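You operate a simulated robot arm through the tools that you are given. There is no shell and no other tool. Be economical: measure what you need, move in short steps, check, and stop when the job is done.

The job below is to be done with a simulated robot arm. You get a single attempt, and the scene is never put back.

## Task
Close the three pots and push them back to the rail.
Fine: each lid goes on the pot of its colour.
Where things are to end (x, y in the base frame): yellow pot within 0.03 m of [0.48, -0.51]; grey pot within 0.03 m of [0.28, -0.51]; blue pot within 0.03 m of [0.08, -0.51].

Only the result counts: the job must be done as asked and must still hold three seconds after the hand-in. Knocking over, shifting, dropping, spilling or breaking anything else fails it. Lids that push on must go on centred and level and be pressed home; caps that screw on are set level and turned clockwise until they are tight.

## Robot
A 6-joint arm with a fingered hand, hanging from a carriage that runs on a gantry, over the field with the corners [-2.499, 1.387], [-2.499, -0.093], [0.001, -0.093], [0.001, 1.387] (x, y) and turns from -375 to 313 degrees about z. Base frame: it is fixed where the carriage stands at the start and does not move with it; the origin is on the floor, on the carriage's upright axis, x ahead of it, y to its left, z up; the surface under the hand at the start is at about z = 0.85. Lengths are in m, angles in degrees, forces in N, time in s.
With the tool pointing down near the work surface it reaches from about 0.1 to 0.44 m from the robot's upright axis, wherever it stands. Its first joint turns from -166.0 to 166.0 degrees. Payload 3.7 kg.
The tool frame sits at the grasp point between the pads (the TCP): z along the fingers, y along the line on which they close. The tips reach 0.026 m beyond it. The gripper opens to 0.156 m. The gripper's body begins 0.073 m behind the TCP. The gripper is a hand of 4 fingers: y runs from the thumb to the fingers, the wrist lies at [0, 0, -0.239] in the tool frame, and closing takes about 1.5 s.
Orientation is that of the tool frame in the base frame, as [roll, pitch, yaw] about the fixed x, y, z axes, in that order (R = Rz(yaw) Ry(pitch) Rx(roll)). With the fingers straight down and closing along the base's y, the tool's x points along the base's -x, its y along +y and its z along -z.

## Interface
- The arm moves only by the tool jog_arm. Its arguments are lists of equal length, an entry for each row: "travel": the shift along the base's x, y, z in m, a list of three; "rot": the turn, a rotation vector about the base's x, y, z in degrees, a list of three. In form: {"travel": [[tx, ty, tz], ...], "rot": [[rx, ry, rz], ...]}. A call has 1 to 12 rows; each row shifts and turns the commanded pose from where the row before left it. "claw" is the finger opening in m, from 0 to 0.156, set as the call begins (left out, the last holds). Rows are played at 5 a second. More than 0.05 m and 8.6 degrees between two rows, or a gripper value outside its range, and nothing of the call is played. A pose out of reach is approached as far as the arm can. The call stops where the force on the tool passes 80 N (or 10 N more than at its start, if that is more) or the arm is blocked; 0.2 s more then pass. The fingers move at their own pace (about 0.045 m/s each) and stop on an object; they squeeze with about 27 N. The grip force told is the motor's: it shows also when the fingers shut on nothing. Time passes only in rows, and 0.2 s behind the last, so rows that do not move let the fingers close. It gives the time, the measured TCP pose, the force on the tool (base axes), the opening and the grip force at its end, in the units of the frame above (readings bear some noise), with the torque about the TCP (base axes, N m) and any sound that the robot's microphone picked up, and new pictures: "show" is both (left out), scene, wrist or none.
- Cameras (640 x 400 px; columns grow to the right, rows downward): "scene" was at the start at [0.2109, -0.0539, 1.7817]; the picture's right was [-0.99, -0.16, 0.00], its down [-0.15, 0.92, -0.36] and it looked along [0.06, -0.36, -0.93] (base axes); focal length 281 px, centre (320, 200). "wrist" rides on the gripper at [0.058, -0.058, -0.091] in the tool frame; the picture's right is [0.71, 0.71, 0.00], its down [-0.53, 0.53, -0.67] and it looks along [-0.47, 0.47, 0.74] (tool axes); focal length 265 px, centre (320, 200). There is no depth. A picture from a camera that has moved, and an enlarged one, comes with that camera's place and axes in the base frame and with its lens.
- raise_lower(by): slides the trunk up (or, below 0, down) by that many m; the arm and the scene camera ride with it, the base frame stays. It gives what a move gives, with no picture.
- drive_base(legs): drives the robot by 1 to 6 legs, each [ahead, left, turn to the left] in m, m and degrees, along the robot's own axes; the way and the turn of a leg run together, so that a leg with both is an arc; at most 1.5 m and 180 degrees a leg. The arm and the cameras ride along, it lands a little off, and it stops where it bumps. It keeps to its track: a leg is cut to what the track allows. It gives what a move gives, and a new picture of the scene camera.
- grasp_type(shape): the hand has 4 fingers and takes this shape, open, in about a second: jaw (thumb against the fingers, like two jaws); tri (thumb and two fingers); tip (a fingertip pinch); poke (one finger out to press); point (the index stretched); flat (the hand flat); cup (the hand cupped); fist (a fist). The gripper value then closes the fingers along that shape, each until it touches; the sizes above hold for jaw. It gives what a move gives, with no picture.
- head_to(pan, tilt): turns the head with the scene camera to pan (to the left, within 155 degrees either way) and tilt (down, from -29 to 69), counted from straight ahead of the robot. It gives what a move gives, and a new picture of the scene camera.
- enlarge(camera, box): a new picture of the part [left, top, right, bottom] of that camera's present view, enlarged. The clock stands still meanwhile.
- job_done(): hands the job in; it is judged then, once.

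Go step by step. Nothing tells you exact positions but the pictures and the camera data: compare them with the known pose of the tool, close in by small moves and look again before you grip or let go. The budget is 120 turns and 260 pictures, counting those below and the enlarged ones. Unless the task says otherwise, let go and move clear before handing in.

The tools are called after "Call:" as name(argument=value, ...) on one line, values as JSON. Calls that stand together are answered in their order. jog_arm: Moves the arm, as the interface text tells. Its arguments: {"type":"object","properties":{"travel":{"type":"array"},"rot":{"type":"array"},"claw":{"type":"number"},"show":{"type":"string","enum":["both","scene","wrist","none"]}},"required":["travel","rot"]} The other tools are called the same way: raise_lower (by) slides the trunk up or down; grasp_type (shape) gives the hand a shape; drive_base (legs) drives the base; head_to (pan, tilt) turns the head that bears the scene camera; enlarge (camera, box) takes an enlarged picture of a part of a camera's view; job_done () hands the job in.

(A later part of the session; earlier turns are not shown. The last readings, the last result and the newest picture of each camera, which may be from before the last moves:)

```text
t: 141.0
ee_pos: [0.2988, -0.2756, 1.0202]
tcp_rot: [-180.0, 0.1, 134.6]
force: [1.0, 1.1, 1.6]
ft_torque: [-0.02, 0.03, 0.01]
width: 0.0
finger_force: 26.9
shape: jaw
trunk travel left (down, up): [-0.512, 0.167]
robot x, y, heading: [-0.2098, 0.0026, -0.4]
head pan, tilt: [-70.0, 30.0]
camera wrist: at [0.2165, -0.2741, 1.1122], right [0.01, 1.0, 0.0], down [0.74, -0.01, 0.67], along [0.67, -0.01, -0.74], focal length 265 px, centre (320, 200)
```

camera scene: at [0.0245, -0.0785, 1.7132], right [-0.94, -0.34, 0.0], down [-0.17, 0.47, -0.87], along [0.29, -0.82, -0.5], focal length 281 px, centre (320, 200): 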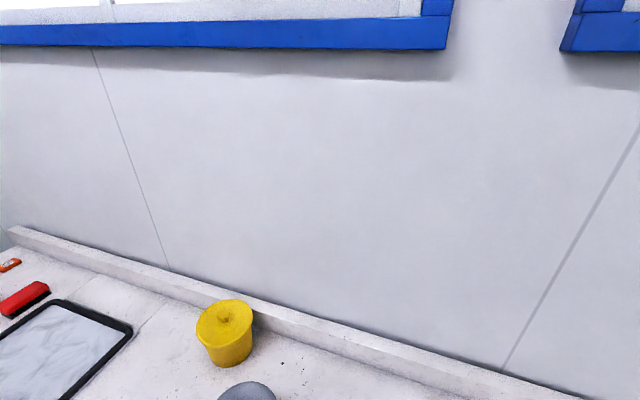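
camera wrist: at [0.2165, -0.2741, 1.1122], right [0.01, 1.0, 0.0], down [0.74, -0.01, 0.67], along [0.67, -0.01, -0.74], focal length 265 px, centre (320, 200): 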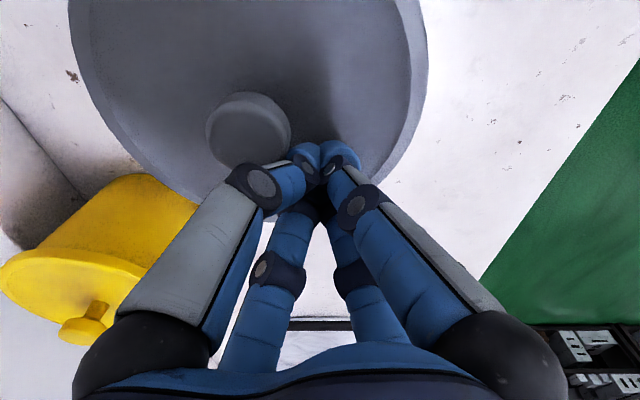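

Call:
jog_arm(travel=[[0, 0, 0.03], [0, 0, 0.03], [0, 0, 0]], rot=[[0, 0, 0], [0, 0, 0], [0, 0, 0]], show="none")

Call:
raise_lower(by=-0.05)

Call:
jog_arm(travel=[[0.014, -0.004, 0], [0, 0, -0.006], [0, 0, -0.003], [0, 0, 0]], rot=[[0, 0, 0], [0, 0, 0], [0, 0, 0], [0, 0, 0]], show="none")

Call:
jog_arm(travel=[[0, 0, -0.002], [0, 0, 0]], rot=[[0, 0, 0], [0, 0, 0]], show="none")

Call:
jog_arm(travel=[[0, 0, -0.002], [0, 0, 0]], rot=[[0, 0, 0], [0, 0, 0]], show="none")

```text
t: 141.8
ee_pos: [0.3097, -0.2823, 1.0792]
tcp_rot: [180.0, 0.0, 134.6]
force: [0.8, -0.6, 0.7]
ft_torque: [0.0, 0.03, 0.05]
width: 0.0
finger_force: 27.3
shape: jaw
out of reach, approached as far as the arm can: row 1, 2
trunk travel left (down, up): [-0.512, 0.167]
robot x, y, heading: [-0.2059, 0.0072, -0.2]
head pan, tilt: [-70.0, 30.0]
```

```text
t: 142.8
ee_pos: [0.3097, -0.2823, 1.0295]
tcp_rot: [-180.0, 0.0, 134.6]
force: [0.0, 0.1, -0.7]
ft_torque: [0.04, -0.01, 0.01]
width: 0.0
finger_force: 27.6
shape: jaw
trunk travel left (down, up): [-0.462, 0.217]
robot x, y, heading: [-0.2066, 0.008, -0.3]
head pan, tilt: [-70.0, 30.0]
```

```text
t: 143.8
ee_pos: [0.3119, -0.2808, 1.0215]
tcp_rot: [180.0, 0.1, 134.7]
force: [-0.6, 0.4, 0.1]
ft_torque: [-0.01, 0.03, 0.0]
width: 0.0002
finger_force: 27.3
shape: jaw
out of reach, approached as far as the arm can: row 1
trunk travel left (down, up): [-0.462, 0.217]
robot x, y, heading: [-0.2074, 0.0064, -0.6]
head pan, tilt: [-70.0, 30.0]
```

```text
t: 144.3
ee_pos: [0.3108, -0.2806, 1.0172]
tcp_rot: [-180.0, 0.0, 134.7]
force: [-0.3, 0.5, 0.3]
ft_torque: [-0.01, 0.01, 0.0]
width: 0.0001
finger_force: 26.8
shape: jaw
trunk travel left (down, up): [-0.462, 0.217]
robot x, y, heading: [-0.205, 0.0088, -0.3]
head pan, tilt: [-70.0, 30.0]
```

```text
t: 144.9
ee_pos: [0.3093, -0.2812, 1.0166]
tcp_rot: [-180.0, 0.0, 134.6]
force: [-0.2, 0.4, 1.2]
ft_torque: [0.01, 0.0, 0.0]
width: 0.0002
finger_force: 26.8
shape: jaw
trunk travel left (down, up): [-0.462, 0.217]
robot x, y, heading: [-0.2063, 0.0073, -0.5]
head pan, tilt: [-70.0, 30.0]
```

Both sides are within ~1 mm, so the lid is level. Pressing this side too, to be safe.

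Call:
jog_arm(travel=[[0, 0, -0.002], [0, 0, 0]], rot=[[0, 0, 0], [0, 0, 0]], show="none")

Call:
jog_arm(travel=[[0, 0, -0.002], [0, 0, 0]], rot=[[0, 0, 0], [0, 0, 0]], show="none")

Call:
jog_arm(travel=[[0, 0, -0.001], [0, 0, 0]], rot=[[0, 0, 0], [0, 0, 0]], show="none")

```text
t: 145.6
ee_pos: [0.3098, -0.2813, 1.0167]
tcp_rot: [180.0, 0.0, 134.6]
force: [0.4, 0.3, 1.5]
ft_torque: [0.0, 0.01, -0.02]
width: 0.0002
finger_force: 27.0
shape: jaw
out of reach, approached as far as the arm can: row 1
trunk travel left (down, up): [-0.462, 0.217]
robot x, y, heading: [-0.2079, 0.0079, -0.4]
head pan, tilt: [-70.0, 30.0]
```

```text
t: 146.2
ee_pos: [0.3125, -0.2814, 1.0171]
tcp_rot: [179.8, 0.2, 134.6]
force: [-2.0, 2.3, 16.0]
ft_torque: [0.08, 0.11, 0.01]
width: 0.0
finger_force: 26.8
shape: jaw
trunk travel left (down, up): [-0.462, 0.217]
robot x, y, heading: [-0.2052, 0.0063, -0.5]
head pan, tilt: [-70.0, 30.0]
```

```text
t: 146.8
ee_pos: [0.3125, -0.2817, 1.0181]
tcp_rot: [180.0, 0.3, 134.5]
force: [-4.1, 2.5, 32.0]
ft_torque: [0.19, 0.17, 0.02]
width: 0.0002
finger_force: 26.8
shape: jaw
trunk travel left (down, up): [-0.462, 0.217]
robot x, y, heading: [-0.2061, 0.0106, -0.4]
head pan, tilt: [-70.0, 30.0]
```

Level at ~1.017 both sides. To be sure of seating depth I'll touch-measure the blue pot's rim height and blue lid's top as references. Moving on to the blue station.

Call:
jog_arm(travel=[[0, 0, 0.03], [0, 0, 0.03], [0, 0, 0]], rot=[[0, 0, 0], [0, 0, 0], [0, 0, 0]], show="none")

Call:
drive_base(legs=[[-0.2, 0, 0.4]])

Call:
head_to(pan=-80.6, tilt=68.8)

Call:
enlarge(camera="scene", box=[150, 130, 350, 330])

```text
t: 147.6
ee_pos: [0.3105, -0.2789, 1.0743]
tcp_rot: [180.0, 0.0, 134.5]
force: [0.3, 0.3, -0.3]
ft_torque: [0.01, -0.01, 0.0]
width: 0.0
finger_force: 27.0
shape: jaw
trunk travel left (down, up): [-0.462, 0.217]
robot x, y, heading: [-0.2067, 0.0079, -0.6]
head pan, tilt: [-70.0, 30.0]
```

```text
t: 149.1
ee_pos: [0.1179, -0.2749, 1.0741]
tcp_rot: [-180.0, 0.0, 135.1]
force: [0.3, 0.2, -0.5]
ft_torque: [0.0, 0.01, -0.01]
width: 0.0
finger_force: 27.2
shape: jaw
trunk travel left (down, up): [-0.462, 0.217]
robot x, y, heading: [-0.4025, 0.0076, 0.3]
head pan, tilt: [-70.0, 30.0]
camera scene: at [-0.1705, -0.0758, 1.6632], right [-0.94, -0.34, 0.0], down [-0.17, 0.47, -0.87], along [0.3, -0.81, -0.5], focal length 281 px, centre (320, 200)
```

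scene: 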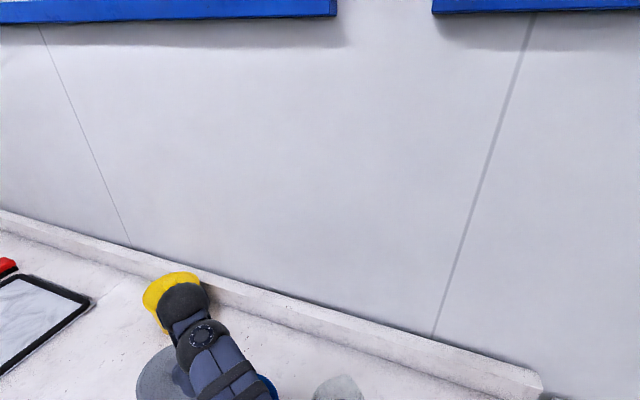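

```text
t: 150.2
ee_pos: [0.1175, -0.2738, 1.0737]
tcp_rot: [180.0, 0.0, 135.1]
force: [-0.2, -0.6, -0.4]
ft_torque: [0.02, 0.02, 0.02]
width: 0.0
finger_force: 26.7
shape: jaw
trunk travel left (down, up): [-0.462, 0.217]
robot x, y, heading: [-0.4055, 0.0048, -0.1]
head pan, tilt: [-80.6, 68.8]
camera scene: at [-0.1924, -0.0461, 1.6117], right [-0.99, -0.17, 0.0], down [-0.15, 0.92, -0.36], along [0.06, -0.36, -0.93], focal length 281 px, centre (320, 200)
```

scene: 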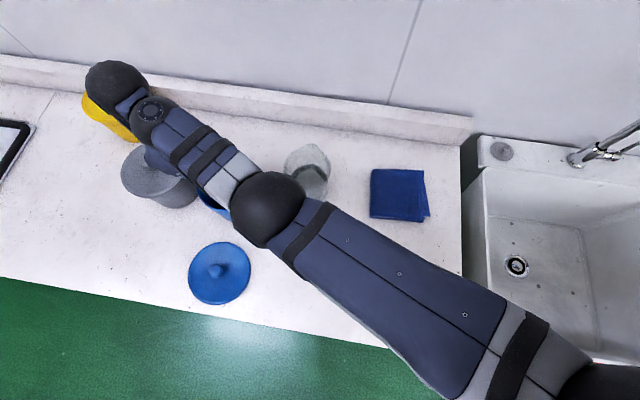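

```text
2.00 times, centred on (250, 230) of scene
camera zoom: at [-0.1924, -0.0461, 1.6117], right [-0.99, -0.17, 0.0], down [-0.15, 0.92, -0.36], along [0.06, -0.36, -0.93], focal length 562 px, centre (460, 140)
```

zoom: 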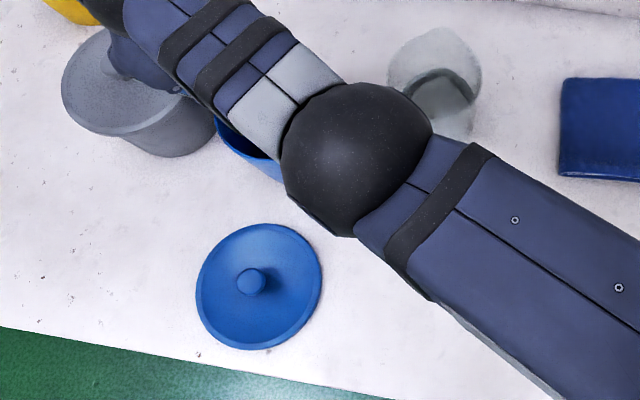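

Call:
jog_arm(travel=[[-0.016, 0.025, -0.01], [-0.016, 0.025, -0.01], [0, 0, -0.015], [0, 0, 0]], rot=[[0, 0, 0], [0, 0, 0], [0, 0, 0], [0, 0, 0]], show="wrist")

```text
t: 151.2
ee_pos: [0.0864, -0.2258, 1.0386]
tcp_rot: [179.9, 0.0, 135.2]
force: [0.2, -0.7, -0.5]
ft_torque: [-0.03, 0.0, -0.01]
width: 0.0
finger_force: 26.8
shape: jaw
trunk travel left (down, up): [-0.462, 0.217]
robot x, y, heading: [-0.4016, 0.0076, 0.2]
head pan, tilt: [-80.6, 68.8]
camera wrist: at [0.0039, -0.2238, 1.1307], right [0.0, 1.0, 0.0], down [0.74, 0.0, 0.67], along [0.67, 0.0, -0.74], focal length 265 px, centre (320, 200)
```

wrist: 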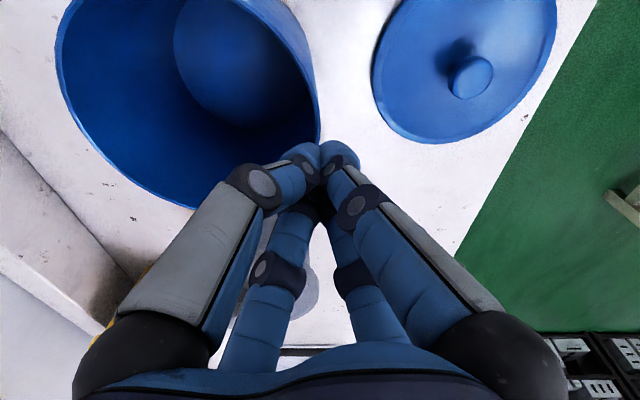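

The rim's front edge is right under the fingertips. Touching down on it.

Call:
jog_arm(travel=[[0, 0, -0.015], [0, 0, -0.008], [0, 0, 0]], rot=[[0, 0, 0], [0, 0, 0], [0, 0, 0]], show="none")

Call:
jog_arm(travel=[[0, 0, -0.003], [0, 0, 0]], rot=[[0, 0, 0], [0, 0, 0]], show="none")

Call:
jog_arm(travel=[[0, 0, -0.003], [0, 0, 0]], rot=[[0, 0, 0], [0, 0, 0]], show="none")

Call:
jog_arm(travel=[[0, 0, -0.003], [0, 0, 0]], rot=[[0, 0, 0], [0, 0, 0]], show="wrist")

```text
t: 152.0
ee_pos: [0.0855, -0.225, 1.0161]
tcp_rot: [180.0, 0.0, 135.2]
force: [-0.3, 0.5, 0.6]
ft_torque: [-0.05, -0.02, 0.0]
width: 0.0
finger_force: 27.0
shape: jaw
trunk travel left (down, up): [-0.462, 0.217]
robot x, y, heading: [-0.4058, 0.0072, -0.1]
head pan, tilt: [-80.6, 68.8]
```

```text
t: 152.6
ee_pos: [0.0863, -0.2244, 1.0137]
tcp_rot: [180.0, 0.0, 135.1]
force: [0.0, -0.6, -0.3]
ft_torque: [-0.02, 0.0, -0.04]
width: 0.0
finger_force: 27.1
shape: jaw
trunk travel left (down, up): [-0.462, 0.217]
robot x, y, heading: [-0.4013, 0.0056, 0.1]
head pan, tilt: [-80.6, 68.8]
```

```text
t: 153.2
ee_pos: [0.0859, -0.2246, 1.0124]
tcp_rot: [180.0, 0.2, 135.1]
force: [-2.1, 1.3, 13.4]
ft_torque: [-0.05, -0.06, -0.03]
width: 0.0
finger_force: 27.0
shape: jaw
trunk travel left (down, up): [-0.462, 0.217]
robot x, y, heading: [-0.4028, 0.0081, 0.1]
head pan, tilt: [-80.6, 68.8]
```

```text
t: 153.8
ee_pos: [0.0885, -0.2265, 1.0113]
tcp_rot: [179.9, 0.4, 135.1]
force: [-6.8, 5.1, 43.5]
ft_torque: [-0.02, -0.12, 0.01]
width: 0.0
finger_force: 26.7
shape: jaw
trunk travel left (down, up): [-0.462, 0.217]
robot x, y, heading: [-0.4036, 0.0121, 0.2]
head pan, tilt: [-80.6, 68.8]
camera wrist: at [0.0054, -0.2248, 1.1026], right [0.0, 1.0, 0.0], down [0.74, 0.0, 0.67], along [0.67, 0.0, -0.74], focal length 265 px, centre (320, 200)
```

wrist: 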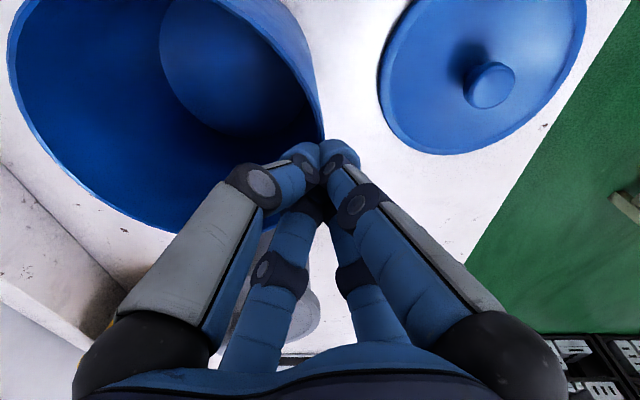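

Rim top is z≈0.9865, and the grey lid's top is z≈0.991, i.e. its plate rests on the rim: grey is fully home. Now to the blue lid, knob near (0.072, -0.094).

Call:
jog_arm(travel=[[0, 0, 0.025], [0, 0.02, 0.015], [-0.004, 0.04, 0], [-0.004, 0.04, -0.02], [-0.005, 0.03, -0.03], [-0.003, 0, -0.03], [0, 0, 0], [0, 0, 0]], rot=[[0, 0, 0], [0, 0, 0], [0, 0, 0], [0, 0, 0], [0, 0, 0], [0, 0, 0], [0, 0, 0], [0, 0, 0]], claw=0.08, show="wrist")

```text
t: 155.6
ee_pos: [0.0853, -0.0994, 0.9543]
tcp_rot: [-180.0, -0.1, 135.1]
force: [-0.6, -0.4, -0.3]
ft_torque: [0.0, 0.02, -0.01]
width: 0.0797
finger_force: 0.2
shape: jaw
out of reach, approached as far as the arm can: row 2, 3
trunk travel left (down, up): [-0.462, 0.217]
robot x, y, heading: [-0.404, 0.0098, 0.2]
head pan, tilt: [-80.6, 68.8]
camera wrist: at [0.0031, -0.0988, 1.0457], right [0.0, 1.0, 0.0], down [0.74, 0.0, 0.67], along [0.67, 0.0, -0.74], focal length 265 px, centre (320, 200)
```

wrist: 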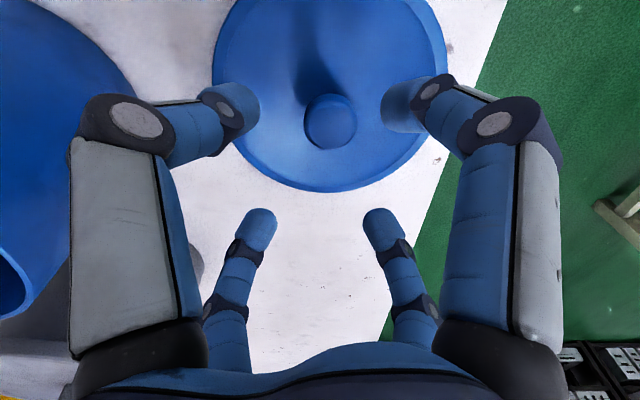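

Call:
jog_arm(travel=[[-0.0065, 0.003, -0.016], [-0.0065, 0.0035, -0.016], [0, 0, 0]], rot=[[0, 0, 0], [0, 0, 0], [0, 0, 0]], show="wrist")

```text
t: 156.4
ee_pos: [0.0721, -0.0944, 0.9221]
tcp_rot: [179.9, 0.0, 135.2]
force: [-0.2, -0.1, 0.4]
ft_torque: [0.01, 0.0, -0.01]
width: 0.0798
finger_force: 0.1
shape: jaw
trunk travel left (down, up): [-0.462, 0.217]
robot x, y, heading: [-0.4022, 0.0076, 0.2]
head pan, tilt: [-80.6, 68.8]
camera wrist: at [-0.0105, -0.0928, 1.0142], right [0.0, 1.0, 0.0], down [0.74, 0.0, 0.67], along [0.67, 0.0, -0.74], focal length 265 px, centre (320, 200)
```

wrist: 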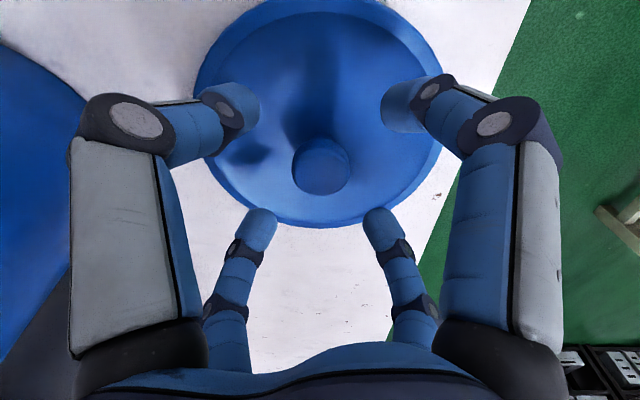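

Aligned. Lowering, gripping, and lifting.

Call:
jog_arm(travel=[[0, 0, -0.014], [0, 0, -0.01], [0, 0, -0.007], [0, 0, 0]], rot=[[0, 0, 0], [0, 0, 0], [0, 0, 0], [0, 0, 0]], show="none")

Call:
jog_arm(travel=[[0, 0, 0], [0, 0, 0], [0, 0, 0], [0, 0, 0], [0, 0, 0], [0, 0, 0], [0, 0, 0]], rot=[[0, 0, 0], [0, 0, 0], [0, 0, 0], [0, 0, 0], [0, 0, 0], [0, 0, 0], [0, 0, 0]], claw=0.0, show="none")

Call:
raise_lower(by=0.17)

Call:
jog_arm(travel=[[0, 0, 0]], rot=[[0, 0, 0]], show="wrist")

Call:
enlarge(camera="scene", box=[160, 130, 320, 230])

```text
t: 157.4
ee_pos: [0.0711, -0.0939, 0.8925]
tcp_rot: [-180.0, 0.0, 135.1]
force: [0.1, 0.5, 0.6]
ft_torque: [0.01, -0.02, 0.0]
width: 0.0798
finger_force: 0.1
shape: jaw
trunk travel left (down, up): [-0.462, 0.217]
robot x, y, heading: [-0.4008, 0.007, -0.1]
head pan, tilt: [-80.6, 68.8]
```

```text
t: 159.0
ee_pos: [0.0713, -0.0945, 0.8917]
tcp_rot: [180.0, 0.0, 135.1]
force: [-0.7, -1.1, -1.2]
ft_torque: [0.0, 0.0, 0.0]
width: 0.015
finger_force: 27.4
shape: jaw
trunk travel left (down, up): [-0.462, 0.217]
robot x, y, heading: [-0.4033, 0.0079, -0.2]
head pan, tilt: [-80.6, 68.8]
```

```text
t: 160.9
ee_pos: [0.0719, -0.0934, 1.0608]
tcp_rot: [180.0, 0.0, 135.1]
force: [-0.6, 0.2, -0.1]
ft_torque: [-0.02, 0.0, 0.01]
width: 0.0146
finger_force: 26.7
shape: jaw
trunk travel left (down, up): [-0.632, 0.047]
robot x, y, heading: [-0.4035, 0.0055, -0.1]
head pan, tilt: [-80.6, 68.8]
```

```text
t: 161.3
ee_pos: [0.0714, -0.0944, 1.0619]
tcp_rot: [-180.0, 0.1, 135.1]
force: [0.2, -0.3, -0.8]
ft_torque: [-0.01, -0.02, -0.02]
width: 0.0147
finger_force: 27.5
shape: jaw
trunk travel left (down, up): [-0.632, 0.047]
robot x, y, heading: [-0.4029, 0.008, 0.1]
head pan, tilt: [-80.6, 68.8]
camera wrist: at [-0.0112, -0.093, 1.154], right [0.0, 1.0, 0.0], down [0.74, 0.0, 0.67], along [0.67, 0.0, -0.74], focal length 265 px, centre (320, 200)
```

wrist: 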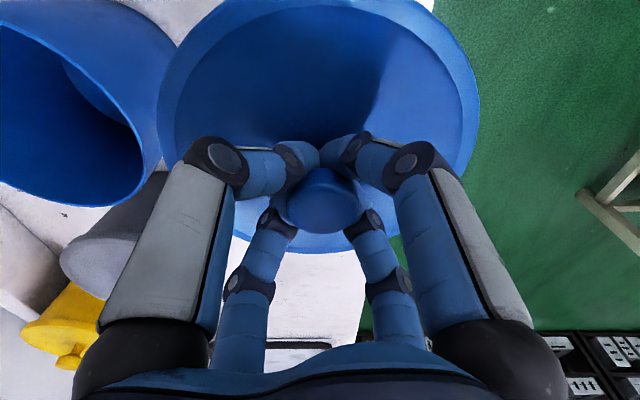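

```text
4.00 times, centred on (240, 180) of scene
camera zoom: at [-0.1925, -0.046, 1.7817], right [-0.99, -0.17, 0.0], down [-0.15, 0.92, -0.36], along [0.06, -0.36, -0.93], focal length 1124 px, centre (640, 280)
```

zoom: 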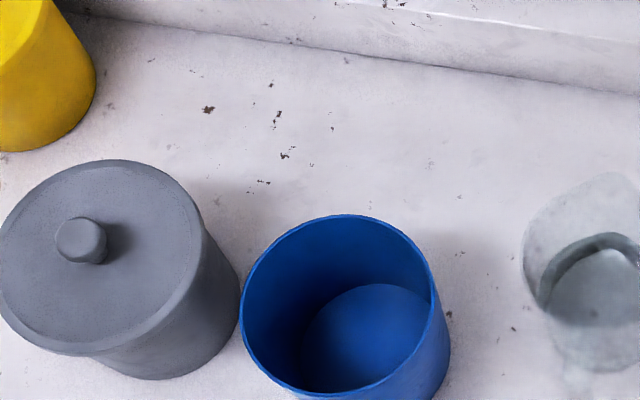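

Lid held level. Blue pot centre estimated at (0.0745, -0.296). Carrying it over in the same sequence as for grey.

Call:
jog_arm(travel=[[0.0015, -0.04, 0.01], [0.0015, -0.04, 0.01], [0, -0.03, 0.02], [0, -0.03, 0.03], [0, 0, 0]], rot=[[0, 0, 0], [0, 0, 0], [0, 0, 0], [0, 0, 0], [0, 0, 0]], show="none")

Call:
raise_lower(by=-0.07)

Call:
jog_arm(travel=[[0, -0.03, 0], [0, 0, 0.025], [0, 0, 0.025], [0, 0, 0]], rot=[[0, 0, 0], [0, 0, 0], [0, 0, 0], [0, 0, 0]], show="none")

Call:
raise_lower(by=-0.06)

Call:
jog_arm(travel=[[0, 0, 0]], rot=[[0, 0, 0]], show="none")

```text
t: 162.5
ee_pos: [0.076, -0.2338, 1.1336]
tcp_rot: [179.9, 0.1, 135.2]
force: [0.4, 0.5, -0.7]
ft_torque: [0.01, 0.02, 0.0]
width: 0.015
finger_force: 27.2
shape: jaw
trunk travel left (down, up): [-0.632, 0.047]
robot x, y, heading: [-0.4044, 0.0099, 0.3]
head pan, tilt: [-80.6, 68.8]
```

```text
t: 163.6
ee_pos: [0.0757, -0.2348, 1.0642]
tcp_rot: [180.0, 0.0, 135.0]
force: [0.1, 0.9, -0.6]
ft_torque: [0.02, 0.0, 0.0]
width: 0.0149
finger_force: 27.4
shape: jaw
trunk travel left (down, up): [-0.562, 0.117]
robot x, y, heading: [-0.403, 0.0077, 0.3]
head pan, tilt: [-80.6, 68.8]
```

```text
t: 164.6
ee_pos: [0.0759, -0.2661, 1.1142]
tcp_rot: [180.0, 0.0, 135.2]
force: [-0.2, 0.3, 0.8]
ft_torque: [0.03, 0.0, -0.02]
width: 0.0148
finger_force: 26.7
shape: jaw
trunk travel left (down, up): [-0.562, 0.117]
robot x, y, heading: [-0.4026, 0.0062, 0.3]
head pan, tilt: [-80.6, 68.8]
```

```text
t: 165.6
ee_pos: [0.077, -0.2647, 1.0548]
tcp_rot: [180.0, 0.1, 135.1]
force: [0.2, 0.1, -1.5]
ft_torque: [-0.01, 0.02, -0.01]
width: 0.0147
finger_force: 26.5
shape: jaw
trunk travel left (down, up): [-0.502, 0.177]
robot x, y, heading: [-0.4049, 0.0048, 0.1]
head pan, tilt: [-80.6, 68.8]
```

```text
t: 166.0
ee_pos: [0.077, -0.2647, 1.0541]
tcp_rot: [180.0, 0.0, 135.2]
force: [-0.9, 0.2, -1.1]
ft_torque: [0.0, 0.03, -0.02]
width: 0.0148
finger_force: 26.7
shape: jaw
trunk travel left (down, up): [-0.502, 0.177]
robot x, y, heading: [-0.4033, 0.0086, -0.0]
head pan, tilt: [-80.6, 68.8]
```

Call:
jog_arm(travel=[[-0.001, -0.031, 0], [-0.001, 0, -0.012], [0, 0, -0.012], [0, 0, -0.005], [0, 0, 0]], rot=[[0, 0, 0], [0, 0, 0], [0, 0, 0], [0, 0, 0], [0, 0, 0]], show="none")

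Call:
jog_arm(travel=[[0, 0, -0.003], [0, 0, 0]], rot=[[0, 0, 0], [0, 0, 0]], show="none")

Call:
jog_arm(travel=[[0, 0, -0.003], [0, 0, 0]], rot=[[0, 0, 0], [0, 0, 0]], show="none")

```text
t: 167.2
ee_pos: [0.075, -0.2956, 1.0237]
tcp_rot: [-180.0, 0.0, 135.0]
force: [0.0, 0.7, -0.3]
ft_torque: [0.02, 0.03, -0.01]
width: 0.0149
finger_force: 26.5
shape: jaw
trunk travel left (down, up): [-0.502, 0.177]
robot x, y, heading: [-0.4031, 0.0064, 0.1]
head pan, tilt: [-80.6, 68.8]
```

```text
t: 167.8
ee_pos: [0.0734, -0.296, 1.0215]
tcp_rot: [180.0, -0.1, 135.1]
force: [0.6, -0.3, 0.4]
ft_torque: [0.06, -0.01, 0.01]
width: 0.015
finger_force: 26.9
shape: jaw
trunk travel left (down, up): [-0.502, 0.177]
robot x, y, heading: [-0.4025, 0.0094, -0.1]
head pan, tilt: [-80.6, 68.8]
```

```text
t: 168.4
ee_pos: [0.0761, -0.2967, 1.0185]
tcp_rot: [179.9, 0.1, 135.1]
force: [0.6, 0.2, 4.6]
ft_torque: [0.22, -0.4, 0.04]
width: 0.0151
finger_force: 26.9
shape: jaw
trunk travel left (down, up): [-0.502, 0.177]
robot x, y, heading: [-0.4076, 0.0046, -0.1]
head pan, tilt: [-80.6, 68.8]
```

Contact at the +x side again in all three cases, likely slight droop rather than offset. I'll press straight down here with flex compensation.

Call:
jog_arm(travel=[[-0.0005, 0.0003, -0.002], [0, 0, 0]], rot=[[0, 0, 0], [0, 0, 0]], show="none")

Call:
jog_arm(travel=[[-0.0005, 0.0003, -0.002], [0, 0, 0]], rot=[[0, 0, 0], [0, 0, 0]], show="none")

Call:
jog_arm(travel=[[-0.0005, 0.0003, -0.001], [0, 0, 0]], rot=[[0, 0, 0], [0, 0, 0]], show="none")

```text
t: 169.0
ee_pos: [0.0752, -0.2958, 1.017]
tcp_rot: [-180.0, 0.1, 135.2]
force: [-0.3, -0.1, 8.6]
ft_torque: [0.29, -0.56, 0.0]
width: 0.0152
finger_force: 27.1
shape: jaw
trunk travel left (down, up): [-0.502, 0.177]
robot x, y, heading: [-0.405, 0.0025, 0.2]
head pan, tilt: [-80.6, 68.8]
```

```text
t: 169.6
ee_pos: [0.0762, -0.2961, 1.0155]
tcp_rot: [-180.0, 0.1, 135.1]
force: [-0.3, 0.5, 8.1]
ft_torque: [0.33, -0.68, -0.02]
width: 0.0149
finger_force: 26.7
shape: jaw
trunk travel left (down, up): [-0.502, 0.177]
robot x, y, heading: [-0.4036, 0.0087, -0.0]
head pan, tilt: [-80.6, 68.8]
```

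```text
t: 170.2
ee_pos: [0.0747, -0.2961, 1.0144]
tcp_rot: [180.0, 0.1, 135.1]
force: [1.1, -1.2, 11.1]
ft_torque: [0.36, -0.77, -0.07]
width: 0.0151
finger_force: 26.2
shape: jaw
trunk travel left (down, up): [-0.502, 0.177]
robot x, y, heading: [-0.4016, 0.0096, 0.0]
head pan, tilt: [-80.6, 68.8]
```

Force stays on the +x edge, so the pot is a few mm further +x/+y (as found with grey). Lifting 4 mm, shifting, and lowering.

Call:
jog_arm(travel=[[0, 0, 0.005], [0.0035, 0.002, 0], [0, 0, -0.003], [0, 0, 0]], rot=[[0, 0, 0], [0, 0, 0], [0, 0, 0], [0, 0, 0]], show="none")

Call:
jog_arm(travel=[[0, 0, -0.002], [0, 0, 0]], rot=[[0, 0, 0], [0, 0, 0]], show="none")

Call:
jog_arm(travel=[[0, 0, -0.0015], [0, 0, 0]], rot=[[0, 0, 0], [0, 0, 0]], show="none")

```text
t: 171.2
ee_pos: [0.0774, -0.2936, 1.016]
tcp_rot: [-180.0, 0.1, 135.0]
force: [-1.4, -0.3, 6.9]
ft_torque: [0.24, -0.52, 0.0]
width: 0.0152
finger_force: 26.4
shape: jaw
trunk travel left (down, up): [-0.502, 0.177]
robot x, y, heading: [-0.402, 0.0053, 0.1]
head pan, tilt: [-80.6, 68.8]
```

```text
t: 171.8
ee_pos: [0.0786, -0.2948, 1.0151]
tcp_rot: [180.0, 0.1, 135.0]
force: [-4.4, -0.3, 17.1]
ft_torque: [0.3, -0.65, 0.04]
width: 0.0154
finger_force: 27.2
shape: jaw
trunk travel left (down, up): [-0.502, 0.177]
robot x, y, heading: [-0.4019, 0.0094, 0.0]
head pan, tilt: [-80.6, 68.8]
```

```text
t: 172.4
ee_pos: [0.0772, -0.2956, 1.0137]
tcp_rot: [-179.9, 0.2, 135.1]
force: [-8.2, -0.7, 27.9]
ft_torque: [0.38, -0.58, 0.03]
width: 0.0155
finger_force: 27.2
shape: jaw
trunk travel left (down, up): [-0.502, 0.177]
robot x, y, heading: [-0.4036, 0.0075, -0.1]
head pan, tilt: [-80.6, 68.8]
```

Near home height at 28 N. Opening the fingers with slight load so the lid can self-centre.

Call:
jog_arm(travel=[[0, 0, 0], [0, 0, 0], [0, 0, 0], [0, 0, 0], [0, 0, 0]], rot=[[0, 0, 0], [0, 0, 0], [0, 0, 0], [0, 0, 0], [0, 0, 0]], claw=0.08, show="wrist")

```text
t: 173.6
ee_pos: [0.0775, -0.2949, 1.0125]
tcp_rot: [-180.0, 0.1, 135.1]
force: [-4.3, 1.2, 25.1]
ft_torque: [0.0, -0.39, 0.02]
width: 0.0739
finger_force: 0.0
shape: jaw
trunk travel left (down, up): [-0.502, 0.177]
robot x, y, heading: [-0.4032, 0.0054, 0.2]
head pan, tilt: [-80.6, 68.8]
camera wrist: at [-0.005, -0.2931, 1.1054], right [0.0, 1.0, 0.0], down [0.74, 0.0, 0.67], along [0.67, 0.0, -0.74], focal length 265 px, centre (320, 200)
```

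wrist: 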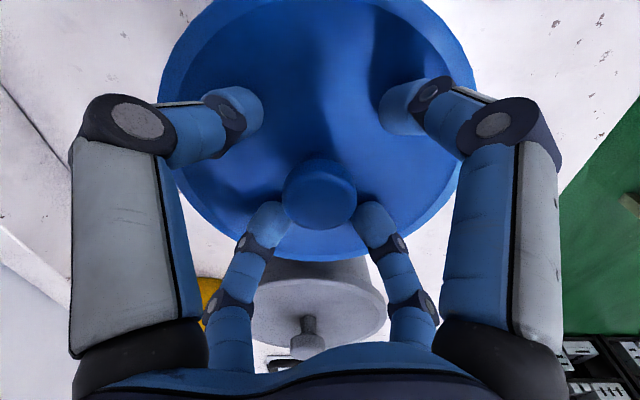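

Call:
jog_arm(travel=[[0, 0, 0.002], [0, 0, 0], [0, 0, 0], [0, 0, 0], [0, 0, 0], [0, 0, 0], [0, 0, 0]], rot=[[0, 0, 0], [0, 0, 0], [0, 0, 0], [0, 0, 0], [0, 0, 0], [0, 0, 0], [0, 0, 0]], claw=0.0, show="wrist")

```text
t: 175.2
ee_pos: [0.0758, -0.2934, 1.0145]
tcp_rot: [-180.0, 0.0, 135.1]
force: [-0.3, -0.6, 1.5]
ft_torque: [0.06, -0.11, -0.01]
width: 0.0265
finger_force: 27.1
shape: jaw
trunk travel left (down, up): [-0.502, 0.177]
robot x, y, heading: [-0.4031, 0.0102, 0.2]
head pan, tilt: [-80.6, 68.8]
camera wrist: at [-0.0063, -0.2925, 1.1064], right [0.0, 1.0, 0.0], down [0.74, 0.0, 0.67], along [0.67, 0.0, -0.74], focal length 265 px, centre (320, 200)
```

wrist: 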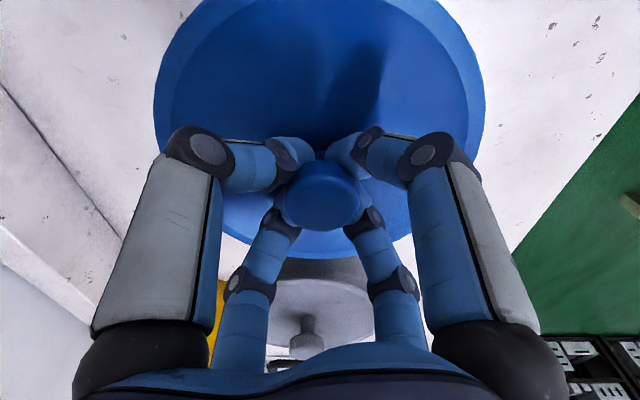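

The grip is now on the wider knob head. Pressing down gently from here.

Call:
jog_arm(travel=[[0, 0, -0.002], [0, 0, 0]], rot=[[0, 0, 0], [0, 0, 0]], show="none")

Call:
jog_arm(travel=[[-0.0005, 0.0003, -0.002], [0, 0, 0]], rot=[[0, 0, 0], [0, 0, 0]], show="none")

Call:
jog_arm(travel=[[-0.0005, 0.0003, -0.002], [0, 0, 0]], rot=[[0, 0, 0], [0, 0, 0]], show="none")

```text
t: 175.8
ee_pos: [0.0762, -0.2931, 1.013]
tcp_rot: [-179.9, 0.0, 135.0]
force: [-0.4, -0.3, 4.1]
ft_torque: [0.15, -0.26, 0.05]
width: 0.0257
finger_force: 26.9
shape: jaw
trunk travel left (down, up): [-0.502, 0.177]
robot x, y, heading: [-0.4039, 0.01, 0.4]
head pan, tilt: [-80.6, 68.8]
```

```text
t: 176.4
ee_pos: [0.0768, -0.2947, 1.0105]
tcp_rot: [-180.0, 0.2, 135.0]
force: [-2.9, -0.6, 12.9]
ft_torque: [0.18, -0.32, -0.03]
width: 0.0262
finger_force: 27.0
shape: jaw
trunk travel left (down, up): [-0.502, 0.177]
robot x, y, heading: [-0.4011, 0.0086, 0.0]
head pan, tilt: [-80.6, 68.8]
```

```text
t: 177.0
ee_pos: [0.0772, -0.2948, 1.0101]
tcp_rot: [179.9, 0.1, 135.1]
force: [-8.8, 2.5, 35.7]
ft_torque: [0.06, -0.09, -0.15]
width: 0.0269
finger_force: 26.6
shape: jaw
trunk travel left (down, up): [-0.502, 0.177]
robot x, y, heading: [-0.4049, 0.0067, -0.0]
head pan, tilt: [-80.6, 68.8]
```

Balanced now. Pressing a bit more.

Call:
jog_arm(travel=[[-0.001, 0.0005, -0.0015], [0, 0, 0]], rot=[[0, 0, 0], [0, 0, 0]], show="none")

Call:
jog_arm(travel=[[-0.001, 0.0005, -0.0015], [0, 0, 0]], rot=[[0, 0, 0], [0, 0, 0]], show="none")

Call:
jog_arm(travel=[[-0.0005, 0.0005, -0.001], [0, 0, 0]], rot=[[0, 0, 0], [0, 0, 0]], show="wrist")

```text
t: 177.6
ee_pos: [0.0779, -0.2937, 1.0103]
tcp_rot: [179.9, 0.3, 135.1]
force: [-11.1, 3.4, 47.0]
ft_torque: [0.0, 0.07, -0.22]
width: 0.0276
finger_force: 26.6
shape: jaw
trunk travel left (down, up): [-0.502, 0.177]
robot x, y, heading: [-0.4044, 0.0044, 0.1]
head pan, tilt: [-80.6, 68.8]
```

```text
t: 178.2
ee_pos: [0.0775, -0.2941, 1.0094]
tcp_rot: [179.9, 0.5, 135.2]
force: [-10.5, 4.6, 50.8]
ft_torque: [0.0, 0.04, -0.23]
width: 0.028
finger_force: 27.1
shape: jaw
trunk travel left (down, up): [-0.502, 0.177]
robot x, y, heading: [-0.4035, 0.0055, 0.1]
head pan, tilt: [-80.6, 68.8]
```

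```text
t: 178.8
ee_pos: [0.0779, -0.2939, 1.0099]
tcp_rot: [179.9, 0.7, 135.1]
force: [-13.1, 6.3, 58.4]
ft_torque: [0.04, 0.13, -0.26]
width: 0.0281
finger_force: 27.3
shape: jaw
trunk travel left (down, up): [-0.502, 0.177]
robot x, y, heading: [-0.4043, 0.0082, 0.2]
head pan, tilt: [-80.6, 68.8]
camera wrist: at [-0.0056, -0.293, 1.1013], right [0.0, 1.0, -0.01], down [0.74, 0.01, 0.68], along [0.68, 0.0, -0.74], focal length 265 px, centre (320, 200)
```

wrist: 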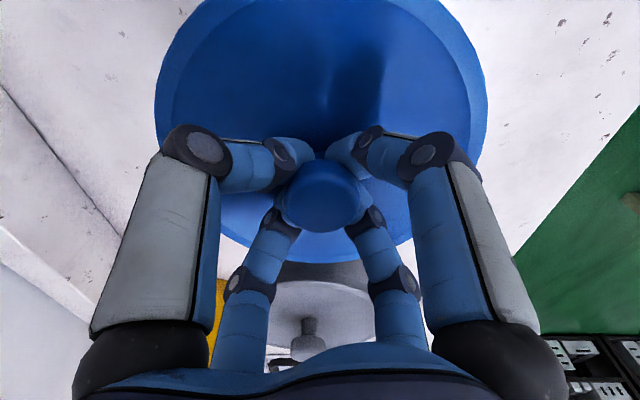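

Call:
jog_arm(travel=[[0.001, -0.0005, 0.002], [0, 0, 0]], rot=[[0, 0, 0], [0, 0, 0]], show="none")

Call:
jog_arm(travel=[[0, 0, 0], [0, 0, 0], [0, 0, 0], [0, 0, 0], [0, 0, 0]], rot=[[0, 0, 0], [0, 0, 0], [0, 0, 0], [0, 0, 0], [0, 0, 0]], claw=0.08, show="none")

Call:
jog_arm(travel=[[0, 0, 0.005], [0, 0, 0.02], [0, 0, 0.03], [0, 0, 0.015], [0, 0, 0]], rot=[[0, 0, 0], [0, 0, 0], [0, 0, 0], [0, 0, 0], [0, 0, 0]], show="wrist")

```text
t: 179.4
ee_pos: [0.0764, -0.295, 1.0105]
tcp_rot: [179.9, 0.4, 135.1]
force: [-9.2, 2.3, 45.2]
ft_torque: [0.03, 0.04, -0.21]
width: 0.0276
finger_force: 26.7
shape: jaw
trunk travel left (down, up): [-0.502, 0.177]
robot x, y, heading: [-0.4066, 0.0116, 0.1]
head pan, tilt: [-80.6, 68.8]
```

```text
t: 180.6
ee_pos: [0.0788, -0.2943, 1.0117]
tcp_rot: [179.8, 0.6, 135.1]
force: [-2.2, 2.9, 45.6]
ft_torque: [0.01, -0.04, 0.06]
width: 0.0681
finger_force: 0.2
shape: jaw
trunk travel left (down, up): [-0.502, 0.177]
robot x, y, heading: [-0.4064, 0.0089, -0.1]
head pan, tilt: [-80.6, 68.8]
```

```text
t: 181.8
ee_pos: [0.0749, -0.2914, 1.0744]
tcp_rot: [-179.9, -0.1, 135.1]
force: [-0.1, -0.2, -0.4]
ft_torque: [-0.02, -0.03, 0.01]
width: 0.0796
finger_force: 0.1
shape: jaw
trunk travel left (down, up): [-0.502, 0.177]
robot x, y, heading: [-0.4053, 0.0045, 0.1]
head pan, tilt: [-80.6, 68.8]
camera wrist: at [-0.0078, -0.29, 1.167], right [0.0, 1.0, 0.0], down [0.74, 0.0, 0.67], along [0.67, 0.0, -0.74], focal length 265 px, centre (320, 200)
```

wrist: 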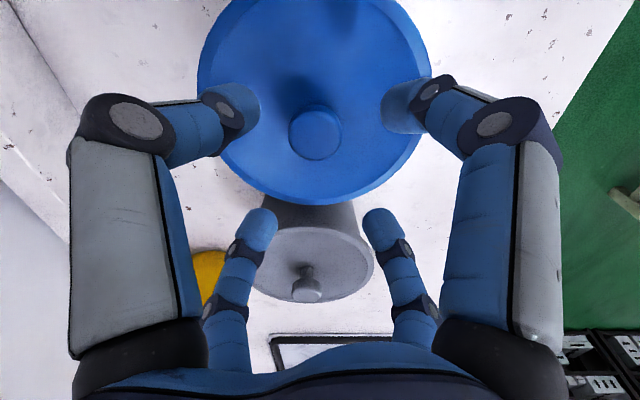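

No snap yet. Taking the side view of blue from the back-off position.

Call:
jog_arm(travel=[[0, 0.045, 0], [0, 0.045, 0], [0, 0.045, 0], [0, 0.045, 0]], rot=[[0, 0, 0], [0, 0, 0], [0, 0, 0], [0, 0, 0]], show="none")

Call:
drive_base(legs=[[0, 0.5, 0]])

Call:
raise_lower(by=-0.2)

Call:
head_to(pan=-70, tilt=30)

Call:
enlarge(camera="scene", box=[282, 200, 362, 270])

Call:
enlarge(camera="scene", box=[200, 150, 360, 270])

```text
t: 182.8
ee_pos: [0.0952, -0.1186, 1.0558]
tcp_rot: [-180.0, 0.0, 135.2]
force: [-0.2, -0.2, 0.0]
ft_torque: [0.03, 0.02, 0.01]
width: 0.0798
finger_force: 0.1
shape: jaw
out of reach, approached as far as the arm can: row 2, 3, 4
trunk travel left (down, up): [-0.502, 0.177]
robot x, y, heading: [-0.405, 0.0033, 0.1]
head pan, tilt: [-80.6, 68.8]
```

```text
t: 185.7
ee_pos: [0.0938, 0.3743, 1.0559]
tcp_rot: [-180.0, 0.0, 135.2]
force: [-0.2, 0.0, 0.3]
ft_torque: [-0.01, 0.02, 0.01]
width: 0.0796
finger_force: 0.1
shape: jaw
trunk travel left (down, up): [-0.502, 0.177]
robot x, y, heading: [-0.4055, 0.5016, -0.1]
head pan, tilt: [-80.6, 68.8]
camera scene: at [-0.1937, 0.4469, 1.6517], right [-0.99, -0.17, 0.0], down [-0.16, 0.92, -0.36], along [0.06, -0.36, -0.93], focal length 281 px, centre (320, 200)
```

scene: 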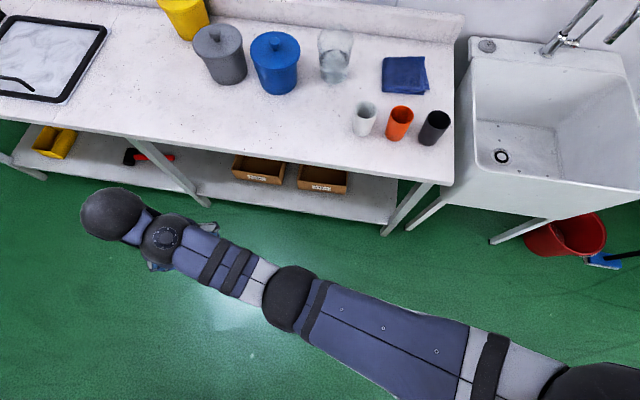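

```text
t: 187.9
ee_pos: [0.0943, 0.375, 0.8561]
tcp_rot: [-180.0, -0.1, 135.3]
force: [0.5, -0.5, 0.7]
ft_torque: [-0.01, 0.01, 0.01]
width: 0.0796
finger_force: 0.0
shape: jaw
trunk travel left (down, up): [-0.302, 0.377]
robot x, y, heading: [-0.406, 0.4986, -0.2]
head pan, tilt: [-80.6, 68.8]
```

```text
t: 188.9
ee_pos: [0.0935, 0.3758, 0.8555]
tcp_rot: [-179.8, 0.0, 135.1]
force: [-0.1, 0.1, 0.2]
ft_torque: [0.0, -0.01, -0.02]
width: 0.0796
finger_force: 0.1
shape: jaw
trunk travel left (down, up): [-0.302, 0.377]
robot x, y, heading: [-0.4062, 0.4996, -0.0]
head pan, tilt: [-70.0, 30.0]
camera scene: at [-0.1718, 0.4171, 1.5031], right [-0.94, -0.35, 0.0], down [-0.17, 0.47, -0.87], along [0.3, -0.81, -0.5], focal length 281 px, centre (320, 200)
```

scene: 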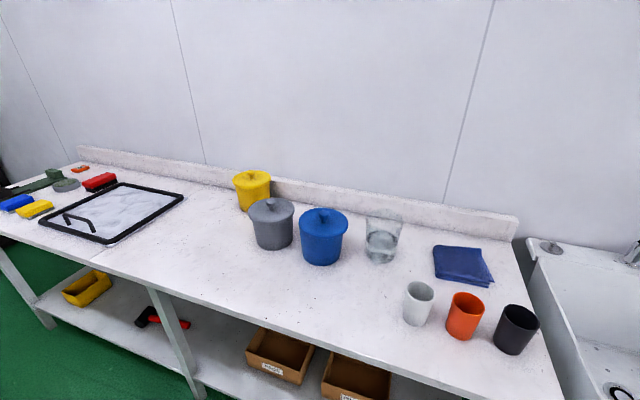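

```text
5.71 times, centred on (322, 235) of scene
camera zoom: at [-0.1718, 0.4171, 1.5031], right [-0.94, -0.35, 0.0], down [-0.17, 0.47, -0.87], along [0.3, -0.81, -0.5], focal length 1605 px, centre (309, 0)
```

zoom: 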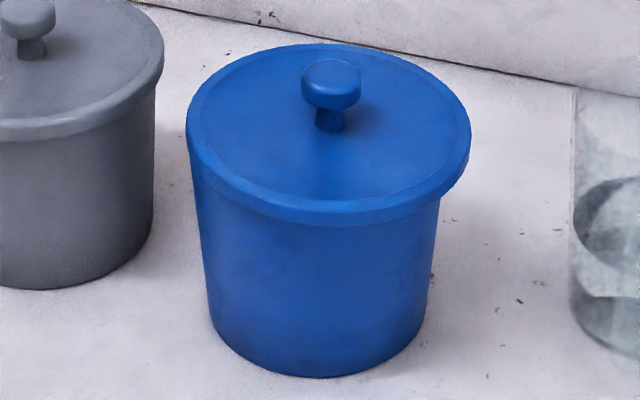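

```text
3.33 times, centred on (280, 210) of scene
camera zoom: at [-0.1718, 0.4171, 1.5031], right [-0.94, -0.35, 0.0], down [-0.17, 0.47, -0.87], along [0.3, -0.81, -0.5], focal length 936 px, centre (453, 167)
```

zoom: 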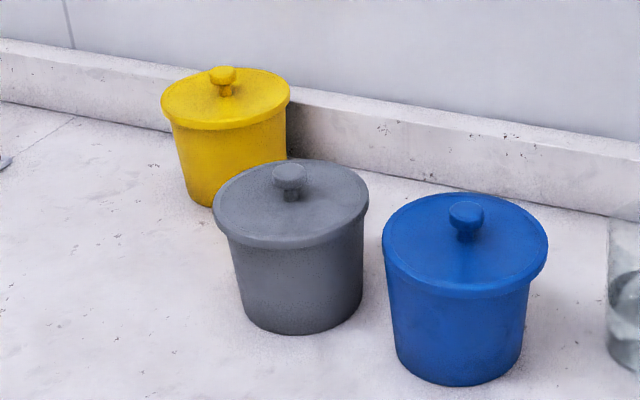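

Blue's lid sits ~8 mm too far toward -x (almost no overhang on the +x side). Returning to regrip and shift it (+0.008, +0.003).

Call:
raise_lower(by=0.2)

Call:
drive_base(legs=[[0, -0.5, 0]])

Call:
jog_arm(travel=[[-0.004, -0.045, 0.01], [-0.005, -0.045, 0.005], [-0.005, -0.045, 0], [-0.003, -0.038, 0], [0, 0, 0]], rot=[[0, 0, 0], [0, 0, 0], [0, 0, 0], [0, 0, 0], [0, 0, 0]], show="wrist")

```text
t: 191.1
ee_pos: [0.0936, 0.3743, 1.0561]
tcp_rot: [-180.0, -0.1, 135.2]
force: [-0.3, 0.4, -0.2]
ft_torque: [0.01, -0.01, -0.03]
width: 0.0797
finger_force: 0.0
shape: jaw
trunk travel left (down, up): [-0.502, 0.177]
robot x, y, heading: [-0.4033, 0.4982, 0.2]
head pan, tilt: [-70.0, 30.0]
```

```text
t: 194.0
ee_pos: [0.0949, -0.1258, 1.0563]
tcp_rot: [-179.9, 0.0, 135.1]
force: [-0.1, -0.7, 0.9]
ft_torque: [0.0, -0.01, -0.01]
width: 0.0799
finger_force: 0.1
shape: jaw
trunk travel left (down, up): [-0.502, 0.177]
robot x, y, heading: [-0.4016, -0.0019, -0.0]
head pan, tilt: [-70.0, 30.0]
camera scene: at [-0.1713, -0.0835, 1.7032], right [-0.94, -0.34, 0.0], down [-0.17, 0.47, -0.87], along [0.3, -0.81, -0.5], focal length 281 px, centre (320, 200)
```

scene: 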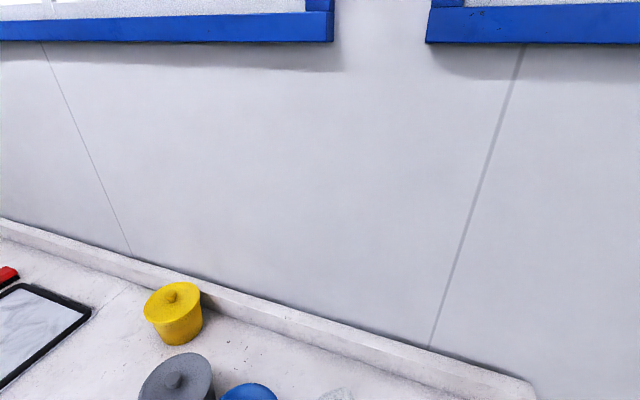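

```text
t: 195.2
ee_pos: [0.0775, -0.3007, 1.0698]
tcp_rot: [-180.0, 0.0, 135.0]
force: [0.0, -0.2, 0.1]
ft_torque: [0.01, 0.03, 0.01]
width: 0.0799
finger_force: 0.0
shape: jaw
trunk travel left (down, up): [-0.502, 0.177]
robot x, y, heading: [-0.401, -0.0014, -0.1]
head pan, tilt: [-70.0, 30.0]
camera wrist: at [-0.0049, -0.3003, 1.1626], right [0.0, 1.0, 0.0], down [0.74, 0.0, 0.67], along [0.67, 0.0, -0.74], focal length 265 px, centre (320, 200)
```

wrist: 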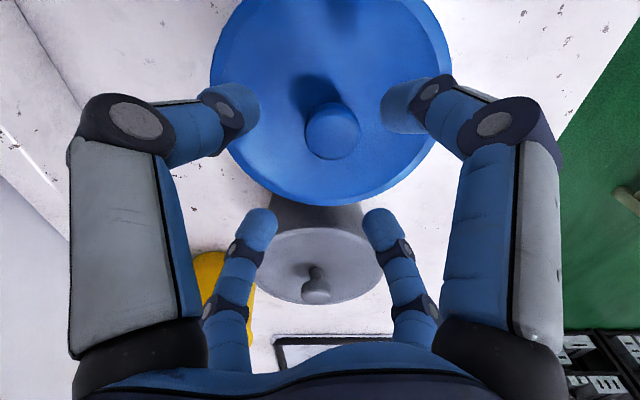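

The knob is at about (0.069, -0.2935). Aligning and lowering around it.

Call:
jog_arm(travel=[[-0.0085, 0.007, -0.015], [0, 0, -0.02], [0, 0, -0.015], [0, 0, 0]], rot=[[0, 0, 0], [0, 0, 0], [0, 0, 0], [0, 0, 0]], show="wrist")

```text
t: 196.2
ee_pos: [0.0685, -0.2908, 1.0206]
tcp_rot: [180.0, 0.0, 135.0]
force: [0.0, 0.7, 0.1]
ft_torque: [0.0, 0.0, 0.0]
width: 0.0797
finger_force: 0.0
shape: jaw
trunk travel left (down, up): [-0.502, 0.177]
robot x, y, heading: [-0.4039, -0.0018, -0.1]
head pan, tilt: [-70.0, 30.0]
camera wrist: at [-0.0141, -0.2905, 1.1131], right [0.0, 1.0, 0.0], down [0.74, 0.0, 0.67], along [0.67, 0.0, -0.74], focal length 265 px, centre (320, 200)
```

wrist: 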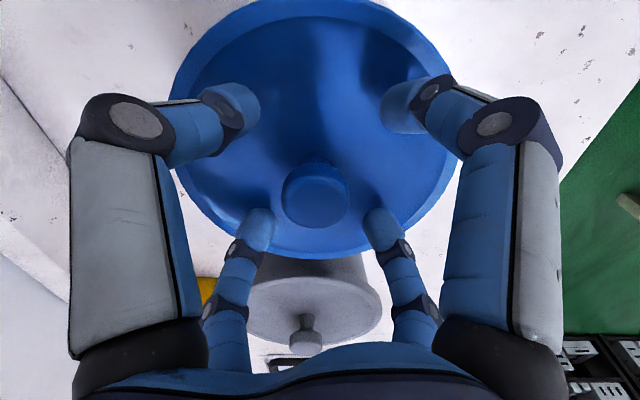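

Call:
jog_arm(travel=[[0, -0.0015, -0.003], [0, 0, 0], [0, 0, 0], [0, 0, 0], [0, 0, 0], [0, 0, 0], [0, 0, 0], [0, 0, 0]], rot=[[0, 0, 0], [0, 0, 0], [0, 0, 0], [0, 0, 0], [0, 0, 0], [0, 0, 0], [0, 0, 0], [0, 0, 0]], claw=0.0, show="none")

Call:
jog_arm(travel=[[0, 0, 0.006], [0, 0, 0.008], [0, 0, 0]], rot=[[0, 0, 0], [0, 0, 0], [0, 0, 0]], show="wrist")

```text
t: 198.0
ee_pos: [0.0695, -0.2934, 1.0188]
tcp_rot: [-179.9, 0.1, 135.1]
force: [0.2, -0.5, 3.7]
ft_torque: [0.18, -0.28, 0.0]
width: 0.0141
finger_force: 27.2
shape: jaw
trunk travel left (down, up): [-0.502, 0.177]
robot x, y, heading: [-0.4014, 0.0015, 0.0]
head pan, tilt: [-70.0, 30.0]
```

```text
t: 198.8
ee_pos: [0.0699, -0.2942, 1.031]
tcp_rot: [179.8, 0.0, 135.0]
force: [-0.4, 0.2, -0.1]
ft_torque: [-0.01, -0.01, 0.0]
width: 0.014
finger_force: 26.6
shape: jaw
trunk travel left (down, up): [-0.502, 0.177]
robot x, y, heading: [-0.4056, 0.0009, 0.0]
head pan, tilt: [-70.0, 30.0]
camera wrist: at [-0.0143, -0.2926, 1.1237], right [0.0, 1.0, 0.0], down [0.74, 0.0, 0.67], along [0.67, 0.0, -0.74], focal length 265 px, centre (320, 200)
```

wrist: 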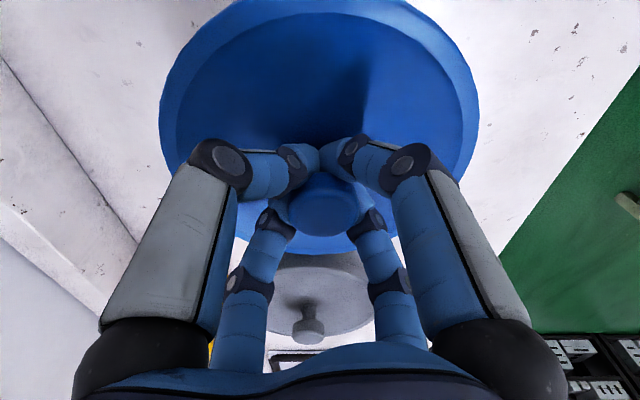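

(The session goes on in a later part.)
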